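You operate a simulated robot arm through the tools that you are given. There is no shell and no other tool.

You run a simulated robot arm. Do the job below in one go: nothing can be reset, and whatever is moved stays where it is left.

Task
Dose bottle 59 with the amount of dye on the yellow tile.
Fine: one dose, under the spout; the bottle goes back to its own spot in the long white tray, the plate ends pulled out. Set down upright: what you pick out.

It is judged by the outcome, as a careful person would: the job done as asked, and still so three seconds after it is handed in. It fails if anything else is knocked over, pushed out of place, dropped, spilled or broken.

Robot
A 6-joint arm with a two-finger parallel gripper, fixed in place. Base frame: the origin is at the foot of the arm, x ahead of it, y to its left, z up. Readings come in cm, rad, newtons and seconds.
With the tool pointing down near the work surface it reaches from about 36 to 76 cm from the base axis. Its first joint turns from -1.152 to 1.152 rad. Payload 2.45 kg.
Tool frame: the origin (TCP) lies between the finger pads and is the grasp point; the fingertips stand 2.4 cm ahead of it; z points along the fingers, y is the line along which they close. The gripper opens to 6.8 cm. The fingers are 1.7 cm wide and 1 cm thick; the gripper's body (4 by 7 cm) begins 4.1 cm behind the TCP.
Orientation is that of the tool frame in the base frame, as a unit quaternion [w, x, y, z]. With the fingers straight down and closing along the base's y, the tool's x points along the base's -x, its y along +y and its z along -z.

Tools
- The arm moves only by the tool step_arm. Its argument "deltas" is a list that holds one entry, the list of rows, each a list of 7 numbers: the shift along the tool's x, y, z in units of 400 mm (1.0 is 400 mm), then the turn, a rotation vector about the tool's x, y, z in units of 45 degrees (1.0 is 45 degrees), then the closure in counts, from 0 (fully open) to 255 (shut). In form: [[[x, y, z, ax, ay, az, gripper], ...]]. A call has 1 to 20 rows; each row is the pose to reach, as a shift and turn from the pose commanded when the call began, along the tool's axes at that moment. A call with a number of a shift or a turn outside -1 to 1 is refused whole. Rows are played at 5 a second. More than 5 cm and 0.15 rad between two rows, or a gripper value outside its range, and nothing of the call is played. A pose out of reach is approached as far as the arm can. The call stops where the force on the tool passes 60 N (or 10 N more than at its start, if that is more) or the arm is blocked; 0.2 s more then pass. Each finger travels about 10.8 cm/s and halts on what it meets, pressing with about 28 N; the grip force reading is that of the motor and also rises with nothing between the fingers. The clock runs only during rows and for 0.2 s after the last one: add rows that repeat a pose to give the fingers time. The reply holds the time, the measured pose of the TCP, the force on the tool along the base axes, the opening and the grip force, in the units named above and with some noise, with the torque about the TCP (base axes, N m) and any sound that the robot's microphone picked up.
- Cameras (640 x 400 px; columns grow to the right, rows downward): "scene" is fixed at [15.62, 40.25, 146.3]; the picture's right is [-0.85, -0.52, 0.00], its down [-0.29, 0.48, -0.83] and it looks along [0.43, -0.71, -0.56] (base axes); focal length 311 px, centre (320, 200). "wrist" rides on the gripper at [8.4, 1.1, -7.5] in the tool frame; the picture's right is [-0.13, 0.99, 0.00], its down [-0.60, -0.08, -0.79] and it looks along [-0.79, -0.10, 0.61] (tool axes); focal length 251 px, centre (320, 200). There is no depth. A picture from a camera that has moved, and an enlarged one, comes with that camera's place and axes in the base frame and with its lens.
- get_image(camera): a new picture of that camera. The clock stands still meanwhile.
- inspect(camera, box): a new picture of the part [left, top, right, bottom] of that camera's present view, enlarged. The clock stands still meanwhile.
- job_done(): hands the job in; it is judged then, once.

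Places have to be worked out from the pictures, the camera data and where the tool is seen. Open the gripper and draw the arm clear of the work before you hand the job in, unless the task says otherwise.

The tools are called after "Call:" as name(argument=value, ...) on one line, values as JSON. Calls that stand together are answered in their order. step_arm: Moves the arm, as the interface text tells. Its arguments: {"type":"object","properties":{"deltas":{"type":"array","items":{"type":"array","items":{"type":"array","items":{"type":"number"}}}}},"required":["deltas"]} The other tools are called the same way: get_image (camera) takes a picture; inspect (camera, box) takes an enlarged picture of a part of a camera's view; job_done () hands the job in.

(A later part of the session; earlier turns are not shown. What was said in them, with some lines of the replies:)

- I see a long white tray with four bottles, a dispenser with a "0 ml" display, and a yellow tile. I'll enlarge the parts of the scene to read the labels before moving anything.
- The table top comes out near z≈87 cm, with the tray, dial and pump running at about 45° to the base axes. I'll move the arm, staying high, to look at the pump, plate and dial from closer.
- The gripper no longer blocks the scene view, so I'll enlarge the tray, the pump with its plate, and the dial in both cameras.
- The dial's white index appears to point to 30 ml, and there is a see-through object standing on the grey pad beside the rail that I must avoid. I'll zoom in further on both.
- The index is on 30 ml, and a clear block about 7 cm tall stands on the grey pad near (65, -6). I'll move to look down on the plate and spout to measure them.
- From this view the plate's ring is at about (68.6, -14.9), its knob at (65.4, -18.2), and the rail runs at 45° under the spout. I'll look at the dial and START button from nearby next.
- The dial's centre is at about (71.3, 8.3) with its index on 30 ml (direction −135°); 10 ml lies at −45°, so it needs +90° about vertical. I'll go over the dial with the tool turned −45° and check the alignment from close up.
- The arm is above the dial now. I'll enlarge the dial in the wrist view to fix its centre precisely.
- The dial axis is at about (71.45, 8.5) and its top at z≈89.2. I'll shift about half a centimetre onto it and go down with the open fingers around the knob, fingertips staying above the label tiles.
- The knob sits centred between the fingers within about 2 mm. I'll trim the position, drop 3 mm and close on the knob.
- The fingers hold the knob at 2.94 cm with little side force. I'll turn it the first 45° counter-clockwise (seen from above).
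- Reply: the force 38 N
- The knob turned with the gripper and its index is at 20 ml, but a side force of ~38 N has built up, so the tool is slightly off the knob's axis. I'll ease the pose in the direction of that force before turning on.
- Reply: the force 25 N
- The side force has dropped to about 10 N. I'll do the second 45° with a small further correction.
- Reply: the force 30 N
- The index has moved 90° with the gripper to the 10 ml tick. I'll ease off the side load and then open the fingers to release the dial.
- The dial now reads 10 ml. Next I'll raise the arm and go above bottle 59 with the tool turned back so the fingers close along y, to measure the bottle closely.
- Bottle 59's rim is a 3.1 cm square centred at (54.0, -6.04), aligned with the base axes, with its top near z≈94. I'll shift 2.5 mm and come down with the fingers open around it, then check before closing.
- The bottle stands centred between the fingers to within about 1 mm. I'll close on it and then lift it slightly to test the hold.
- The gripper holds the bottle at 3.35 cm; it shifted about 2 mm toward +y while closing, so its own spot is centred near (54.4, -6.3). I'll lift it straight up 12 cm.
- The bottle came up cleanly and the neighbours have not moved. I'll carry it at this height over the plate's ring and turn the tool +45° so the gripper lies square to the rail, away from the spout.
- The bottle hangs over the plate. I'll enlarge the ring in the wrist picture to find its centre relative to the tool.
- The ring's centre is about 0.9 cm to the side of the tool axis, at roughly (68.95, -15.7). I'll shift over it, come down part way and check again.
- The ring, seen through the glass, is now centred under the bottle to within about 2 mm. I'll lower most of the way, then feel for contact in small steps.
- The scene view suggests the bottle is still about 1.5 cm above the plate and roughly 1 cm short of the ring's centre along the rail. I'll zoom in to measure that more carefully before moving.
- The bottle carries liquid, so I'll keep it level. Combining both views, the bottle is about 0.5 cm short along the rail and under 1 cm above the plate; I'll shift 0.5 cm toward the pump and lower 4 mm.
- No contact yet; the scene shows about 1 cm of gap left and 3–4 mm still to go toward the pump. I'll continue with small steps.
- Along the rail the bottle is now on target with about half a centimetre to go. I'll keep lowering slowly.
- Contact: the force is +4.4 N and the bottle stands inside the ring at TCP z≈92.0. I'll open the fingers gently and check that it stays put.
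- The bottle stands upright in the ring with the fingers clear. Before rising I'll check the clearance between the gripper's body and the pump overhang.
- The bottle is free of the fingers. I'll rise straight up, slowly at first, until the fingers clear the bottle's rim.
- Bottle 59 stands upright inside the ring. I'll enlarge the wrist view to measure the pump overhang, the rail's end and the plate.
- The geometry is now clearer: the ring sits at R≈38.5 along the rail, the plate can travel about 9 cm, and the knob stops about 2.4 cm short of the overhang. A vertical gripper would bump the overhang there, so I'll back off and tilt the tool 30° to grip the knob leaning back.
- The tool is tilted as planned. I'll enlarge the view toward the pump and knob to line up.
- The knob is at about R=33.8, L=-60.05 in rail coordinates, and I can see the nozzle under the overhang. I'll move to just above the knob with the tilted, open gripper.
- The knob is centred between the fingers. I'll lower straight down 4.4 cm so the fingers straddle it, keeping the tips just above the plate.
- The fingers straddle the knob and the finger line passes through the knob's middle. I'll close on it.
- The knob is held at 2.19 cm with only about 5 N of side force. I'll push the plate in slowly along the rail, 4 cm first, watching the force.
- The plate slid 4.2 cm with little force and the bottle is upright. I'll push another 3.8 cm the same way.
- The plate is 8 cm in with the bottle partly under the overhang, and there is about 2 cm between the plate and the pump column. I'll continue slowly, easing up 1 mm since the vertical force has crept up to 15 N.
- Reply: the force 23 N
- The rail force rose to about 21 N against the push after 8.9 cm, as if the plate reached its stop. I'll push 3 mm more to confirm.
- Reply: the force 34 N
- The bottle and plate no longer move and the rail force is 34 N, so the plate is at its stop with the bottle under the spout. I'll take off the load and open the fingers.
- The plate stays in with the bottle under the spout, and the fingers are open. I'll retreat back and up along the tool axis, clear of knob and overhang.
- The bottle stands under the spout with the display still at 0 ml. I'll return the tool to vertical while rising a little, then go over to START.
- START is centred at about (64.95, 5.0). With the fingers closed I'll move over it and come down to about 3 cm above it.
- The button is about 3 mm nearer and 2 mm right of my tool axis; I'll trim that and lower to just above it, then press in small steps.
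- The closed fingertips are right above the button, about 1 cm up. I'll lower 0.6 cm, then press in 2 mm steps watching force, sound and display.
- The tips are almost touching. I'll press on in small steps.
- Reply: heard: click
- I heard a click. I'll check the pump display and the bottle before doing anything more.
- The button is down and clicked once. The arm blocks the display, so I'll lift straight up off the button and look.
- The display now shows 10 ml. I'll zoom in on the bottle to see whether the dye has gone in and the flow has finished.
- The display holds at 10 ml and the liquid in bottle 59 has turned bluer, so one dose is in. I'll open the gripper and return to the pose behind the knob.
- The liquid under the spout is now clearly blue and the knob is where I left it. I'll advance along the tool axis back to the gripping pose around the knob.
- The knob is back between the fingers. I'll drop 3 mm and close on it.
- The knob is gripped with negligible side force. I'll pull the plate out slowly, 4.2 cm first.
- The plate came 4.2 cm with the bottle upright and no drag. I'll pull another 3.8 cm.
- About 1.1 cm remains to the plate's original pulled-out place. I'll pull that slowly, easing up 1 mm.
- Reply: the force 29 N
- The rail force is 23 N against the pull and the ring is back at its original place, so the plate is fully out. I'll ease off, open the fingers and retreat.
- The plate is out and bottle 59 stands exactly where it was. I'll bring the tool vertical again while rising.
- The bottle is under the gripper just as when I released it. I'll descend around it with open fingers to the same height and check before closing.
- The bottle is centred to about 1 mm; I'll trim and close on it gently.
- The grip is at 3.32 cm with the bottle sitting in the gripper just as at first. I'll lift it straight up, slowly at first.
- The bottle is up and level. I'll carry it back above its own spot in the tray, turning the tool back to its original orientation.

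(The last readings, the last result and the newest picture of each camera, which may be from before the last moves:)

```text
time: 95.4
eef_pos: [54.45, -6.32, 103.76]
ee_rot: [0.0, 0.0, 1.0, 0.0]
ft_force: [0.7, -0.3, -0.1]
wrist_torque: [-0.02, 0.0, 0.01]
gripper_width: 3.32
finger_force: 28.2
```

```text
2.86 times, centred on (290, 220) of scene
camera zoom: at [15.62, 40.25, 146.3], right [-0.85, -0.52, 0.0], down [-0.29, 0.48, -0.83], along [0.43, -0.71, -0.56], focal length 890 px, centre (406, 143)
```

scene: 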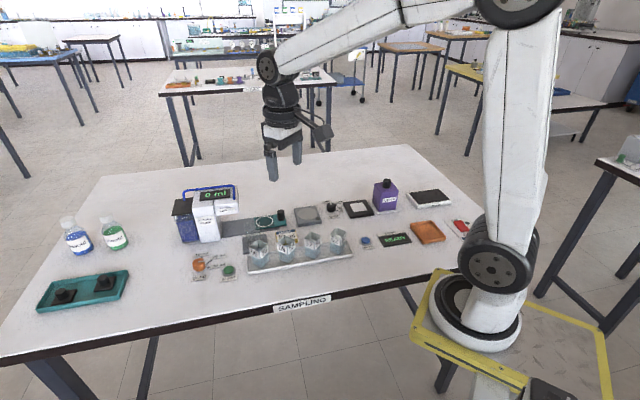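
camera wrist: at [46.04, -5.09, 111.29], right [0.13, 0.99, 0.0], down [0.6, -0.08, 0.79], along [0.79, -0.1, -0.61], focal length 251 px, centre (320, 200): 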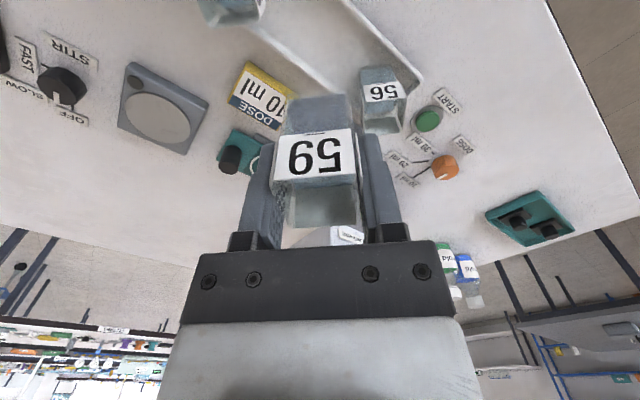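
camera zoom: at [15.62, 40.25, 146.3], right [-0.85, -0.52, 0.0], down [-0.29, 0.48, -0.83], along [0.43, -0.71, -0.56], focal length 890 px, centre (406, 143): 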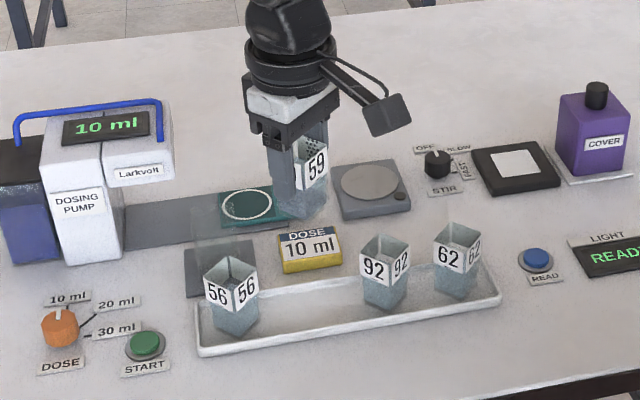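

The bottle is back over the empty place between 56 and 92. I'll lower it to about 1 cm above the tray floor and check.

Call:
step_arm(deltas=[[[0, 0, 0.02, 0, 0, 0, 255], [0, 0, 0.06, 0, 0, 0, 255], [0, 0, 0.11, 0, 0, 0, 255], [0, 0, 0.16, 0, 0, 0, 255], [0, 0, 0.21, 0, 0, 0, 255], [0, 0, 0.25, 0, 0, 0, 255], [0, 0, 0.275, 0, 0, 0, 255], [0, 0, 0.284, 0, 0, 0, 255], [0, 0, 0.284, 0, 0, 0, 255]]])

Call:
inspect(camera="scene", box=[240, 215, 360, 290])

Call:
get_image(camera="wrist")

```text
time: 97.4
eef_pos: [54.26, -6.27, 92.49]
ee_rot: [0.0, 0.0, 1.0, -0.001]
ft_force: [-1.2, -0.3, 0.5]
wrist_torque: [0.01, 0.01, -0.01]
gripper_width: 3.34
finger_force: 27.8
```

```text
5.33 times, centred on (300, 252) of scene
camera zoom: at [15.62, 40.25, 146.3], right [-0.85, -0.52, 0.0], down [-0.29, 0.48, -0.83], along [0.43, -0.71, -0.56], focal length 1661 px, centre (427, -80)
```

zoom: 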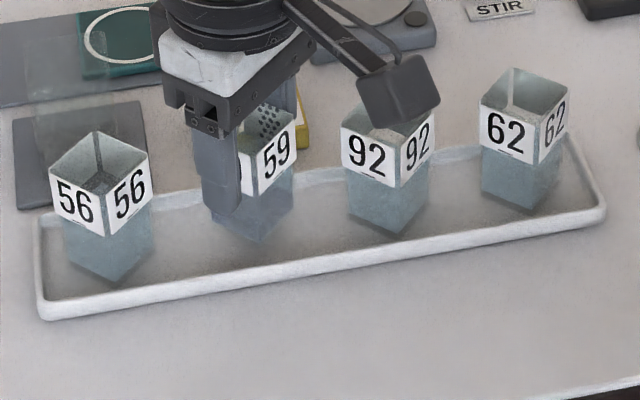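

```text
taken
camera wrist: at [45.92, -5.2, 100.06], right [0.13, 0.99, 0.0], down [0.6, -0.08, 0.79], along [0.79, -0.1, -0.61], focal length 251 px, centre (320, 200)
```

wrist: 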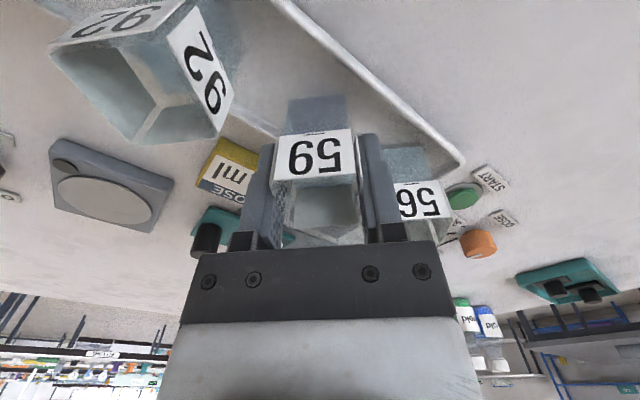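

The bottle lines up with its original place, about 0.9 cm up. I'll lower the rest in small steps.

Call:
step_arm(deltas=[[[0, 0, 0.006, 0, 0, 0, 255], [0, 0, 0.012, 0, 0, 0, 255], [0, 0, 0.016, 0, 0, 0, 255], [0, 0, 0.016, 0, 0, 0, 255]]])

```text
time: 98.4
eef_pos: [54.41, -6.3, 91.89]
ee_rot: [0.0, 0.0, 1.0, 0.0]
ft_force: [-0.6, 0.3, -1.1]
wrist_torque: [-0.01, -0.01, 0.0]
gripper_width: 3.32
finger_force: 28.5
```

Call:
step_arm(deltas=[[[0, 0, 0.003, 0, 0, 0, 255], [0, 0, 0.005, 0, 0, 0, 255], [0, 0, 0.005, 0, 0, 0, 255]]])

```text
time: 99.2
eef_pos: [54.42, -6.33, 91.59]
ee_rot: [0.001, 0.0, 1.0, 0.0]
ft_force: [-0.3, 0.2, 0.3]
wrist_torque: [0.0, 0.0, -0.01]
gripper_width: 3.32
finger_force: 27.7
```

Still no contact; I'll continue by 1–1.5 mm.

Call:
step_arm(deltas=[[[0, 0, 0.002, 0, 0, 0, 255], [0, 0, 0.0035, 0, 0, 0, 255], [0, 0, 0.0035, 0, 0, 0, 255]]])

Call:
inspect(camera="scene", box=[240, 215, 360, 290])

```text
time: 100.0
eef_pos: [54.33, -6.34, 91.47]
ee_rot: [0.0, 0.0, 1.0, 0.0]
ft_force: [-1.9, 0.5, 6.7]
wrist_torque: [0.03, 0.09, 0.0]
gripper_width: 3.33
finger_force: 27.8
```

```text
5.33 times, centred on (300, 252) of scene
camera zoom: at [15.61, 40.26, 146.3], right [-0.85, -0.52, 0.0], down [-0.29, 0.48, -0.83], along [0.43, -0.71, -0.56], focal length 1661 px, centre (427, -80)
```

zoom: 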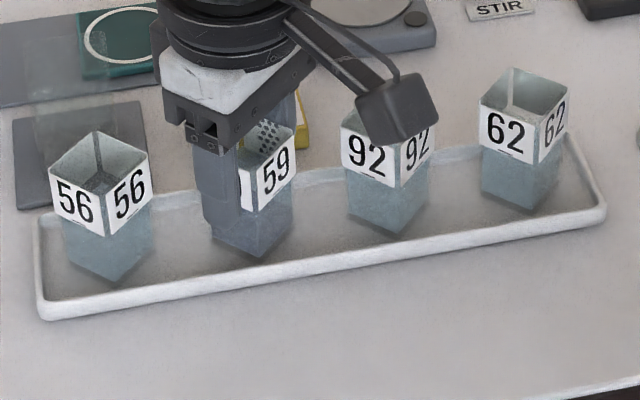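

Contact at +6.7 N with the bottle's bottom corner exactly where it was originally. I'll open the fingers gently.

Call:
step_arm(deltas=[[[0, 0, 0, 0, 0, 0, 115], [0, 0, 0, 0, 0, 0, 90], [0, 0, 0, 0, 0, 0, 50], [0, 0, 0, 0, 0, 0, 0], [0, 0, 0, 0, 0, 0, 0]]])

Call:
inspect(camera="wrist", box=[200, 50, 440, 240])

Call:
inspect(camera="scene", box=[240, 215, 360, 290])

```text
time: 101.2
eef_pos: [54.42, -6.46, 91.5]
ee_rot: [0.0, 0.0, 1.0, 0.0]
ft_force: [-0.6, 0.1, 0.3]
wrist_torque: [0.02, 0.01, 0.02]
gripper_width: 6.79
finger_force: 0.0
```

```text
2.11 times, centred on (320, 145) of wrist
camera zoom: at [45.99, -5.19, 99.0], right [0.13, 0.99, 0.0], down [0.6, -0.08, 0.79], along [0.79, -0.1, -0.61], focal length 529 px, centre (320, 316)
```

zoom: 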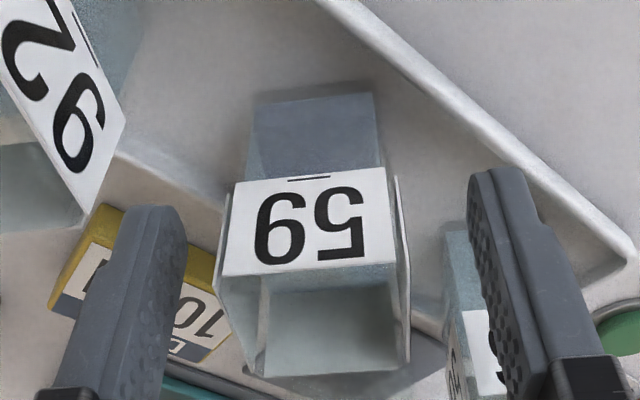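

```text
5.33 times, centred on (300, 252) of scene
camera zoom: at [15.62, 40.25, 146.3], right [-0.85, -0.52, 0.0], down [-0.29, 0.48, -0.83], along [0.43, -0.71, -0.56], focal length 1661 px, centre (427, -80)
```

zoom: 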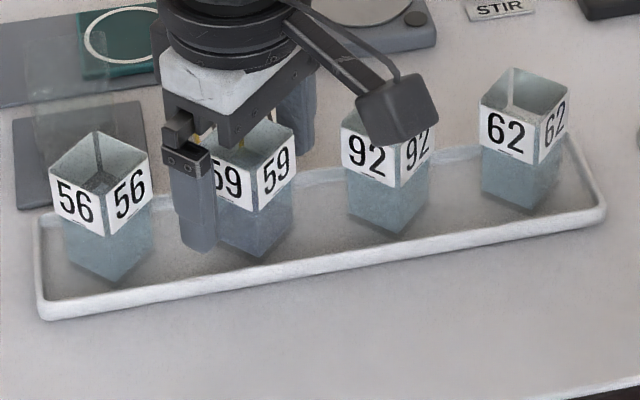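

The bottle stands free and upright in its spot. I'll rise straight up, slowly at first, then draw the arm clear.

Call:
step_arm(deltas=[[[0, 0, -0.02, 0, 0, 0, 0], [0, 0, -0.05, 0, 0, 0, 0], [0, 0, -0.1, 0, 0, 0, 0], [0, 0, -0.17, 0, 0, 0, 0], [0, 0, -0.25, 0, 0, 0, 0], [0, 0, -0.34, 0, 0, 0, 0], [0, 0, -0.45, 0, 0, 0, 0], [0.05, 0.1, -0.55, 0, 0, 0, 0], [0.1, 0.2, -0.6, 0, 0, 0, 0], [0.15, 0.3, -0.65, 0, 0, 0, 0], [0.2, 0.4, -0.65, 0, 0, 0, 0], [0.2, 0.4, -0.65, 0, 0, 0, 0]]])

Call:
get_image(camera="scene")

Call:
inspect(camera="scene", box=[240, 215, 360, 290])

Call:
inspect(camera="scene", box=[170, 180, 298, 260])

```text
refused: row 8 steps farther than a row can; nothing moved
```

```text
taken
```

scene: 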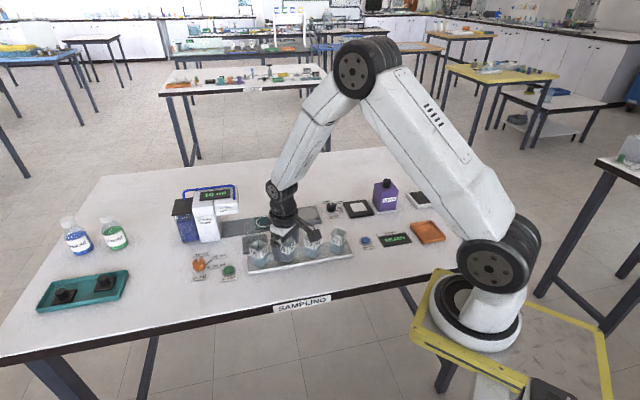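

```text
5.33 times, centred on (300, 252) of scene
camera zoom: at [15.62, 40.25, 146.3], right [-0.85, -0.52, 0.0], down [-0.29, 0.48, -0.83], along [0.43, -0.71, -0.56], focal length 1661 px, centre (427, -80)
```

zoom: 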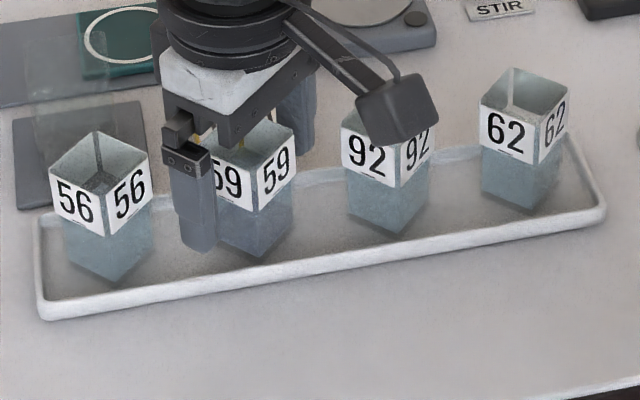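

```text
5.00 times, centred on (234, 220) of scene
camera zoom: at [15.62, 40.25, 146.3], right [-0.85, -0.52, 0.0], down [-0.29, 0.48, -0.83], along [0.43, -0.71, -0.56], focal length 1557 px, centre (750, 100)
```

zoom: 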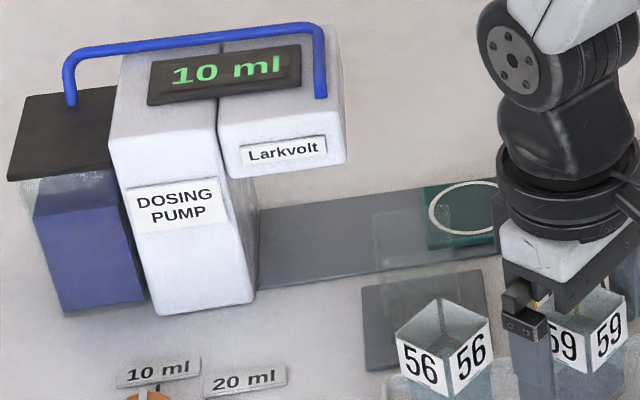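

That call was refused because one row stepped too far, so nothing moved. I'll rise straight up in shorter steps.

Call:
step_arm(deltas=[[[0, 0, -0.02, 0, 0, 0, 0], [0, 0, -0.05, 0, 0, 0, 0], [0, 0, -0.1, 0, 0, 0, 0], [0, 0, -0.17, 0, 0, 0, 0], [0, 0, -0.25, 0, 0, 0, 0], [0, 0, -0.34, 0, 0, 0, 0], [0, 0, -0.43, 0, 0, 0, 0], [0, 0, -0.52, 0, 0, 0, 0], [0, 0, -0.6, 0, 0, 0, 0], [0.04, 0.08, -0.63, 0, 0, 0, 0], [0.08, 0.16, -0.65, 0, 0, 0, 0], [0.12, 0.24, -0.65, 0, 0, 0, 0], [0.16, 0.32, -0.65, 0, 0, 0, 0], [0.2, 0.4, -0.65, 0, 0, 0, 0], [0.2, 0.4, -0.65, 0, 0, 0, 0]]])

Call:
get_image(camera="scene")

Call:
inspect(camera="scene", box=[240, 215, 360, 290])

Call:
inspect(camera="scene", box=[170, 180, 298, 260])

```text
time: 104.4
eef_pos: [46.36, 9.8, 117.39]
ee_rot: [0.0, 0.0, 1.0, -0.001]
ft_force: [0.2, -0.4, 0.3]
wrist_torque: [-0.02, -0.03, 0.04]
gripper_width: 6.78
finger_force: 0.0
```

```text
taken
```

scene: 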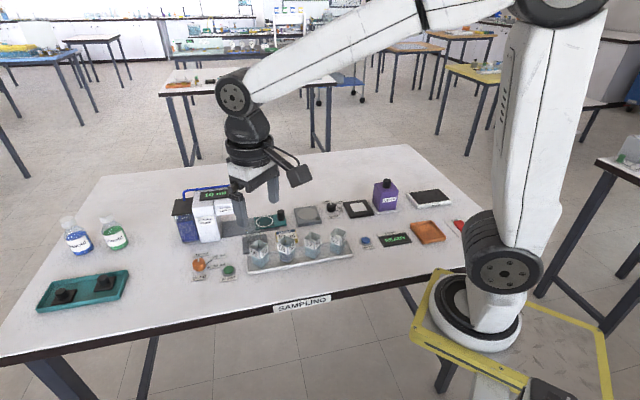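

```text
5.33 times, centred on (300, 252) of scene
camera zoom: at [15.62, 40.25, 146.3], right [-0.85, -0.52, 0.0], down [-0.29, 0.48, -0.83], along [0.43, -0.71, -0.56], focal length 1661 px, centre (427, -80)
```

zoom: 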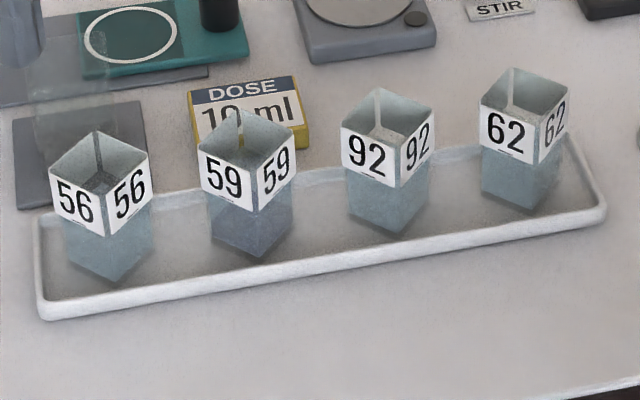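

```text
5.00 times, centred on (234, 220) of scene
camera zoom: at [15.62, 40.25, 146.3], right [-0.85, -0.52, 0.0], down [-0.29, 0.48, -0.83], along [0.43, -0.71, -0.56], focal length 1557 px, centre (750, 100)
```

zoom: 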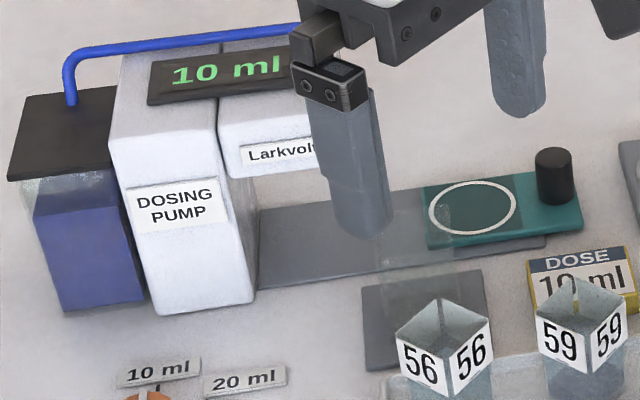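

Bottle 59, now bluer than its neighbours, stands upright in its original spot. The plate is pulled out as at the start, the display reads 10 ml, nothing else looks moved, and the arm is clear with the gripper open, so I'm handing in the job.

Call:
job_done()

```text
The job is handed in.
```

I gave bottle 59 one 10 ml dose, the amount on the yellow tile, and put it back in its own spot in the long white tray. I've handed the job in; no verdict came back.

- **Dose:** The dial was set to 30 ml, so I turned it to 10 ml. With the plate pushed in to its stop and the bottle under the spout, I pressed START once. The pump display went from 0 to 10 ml, and the liquid in the bottle turned blue.
- **Bottle:** It is upright between 56 and 92. In the last scene picture it sits where it did at the start.
- **Plate:** It is pulled out to its stop, at its starting position.
- **Rest of the table:** In the last pictures nothing else looks moved or spilled. The gripper is open and the arm is clear of the work.
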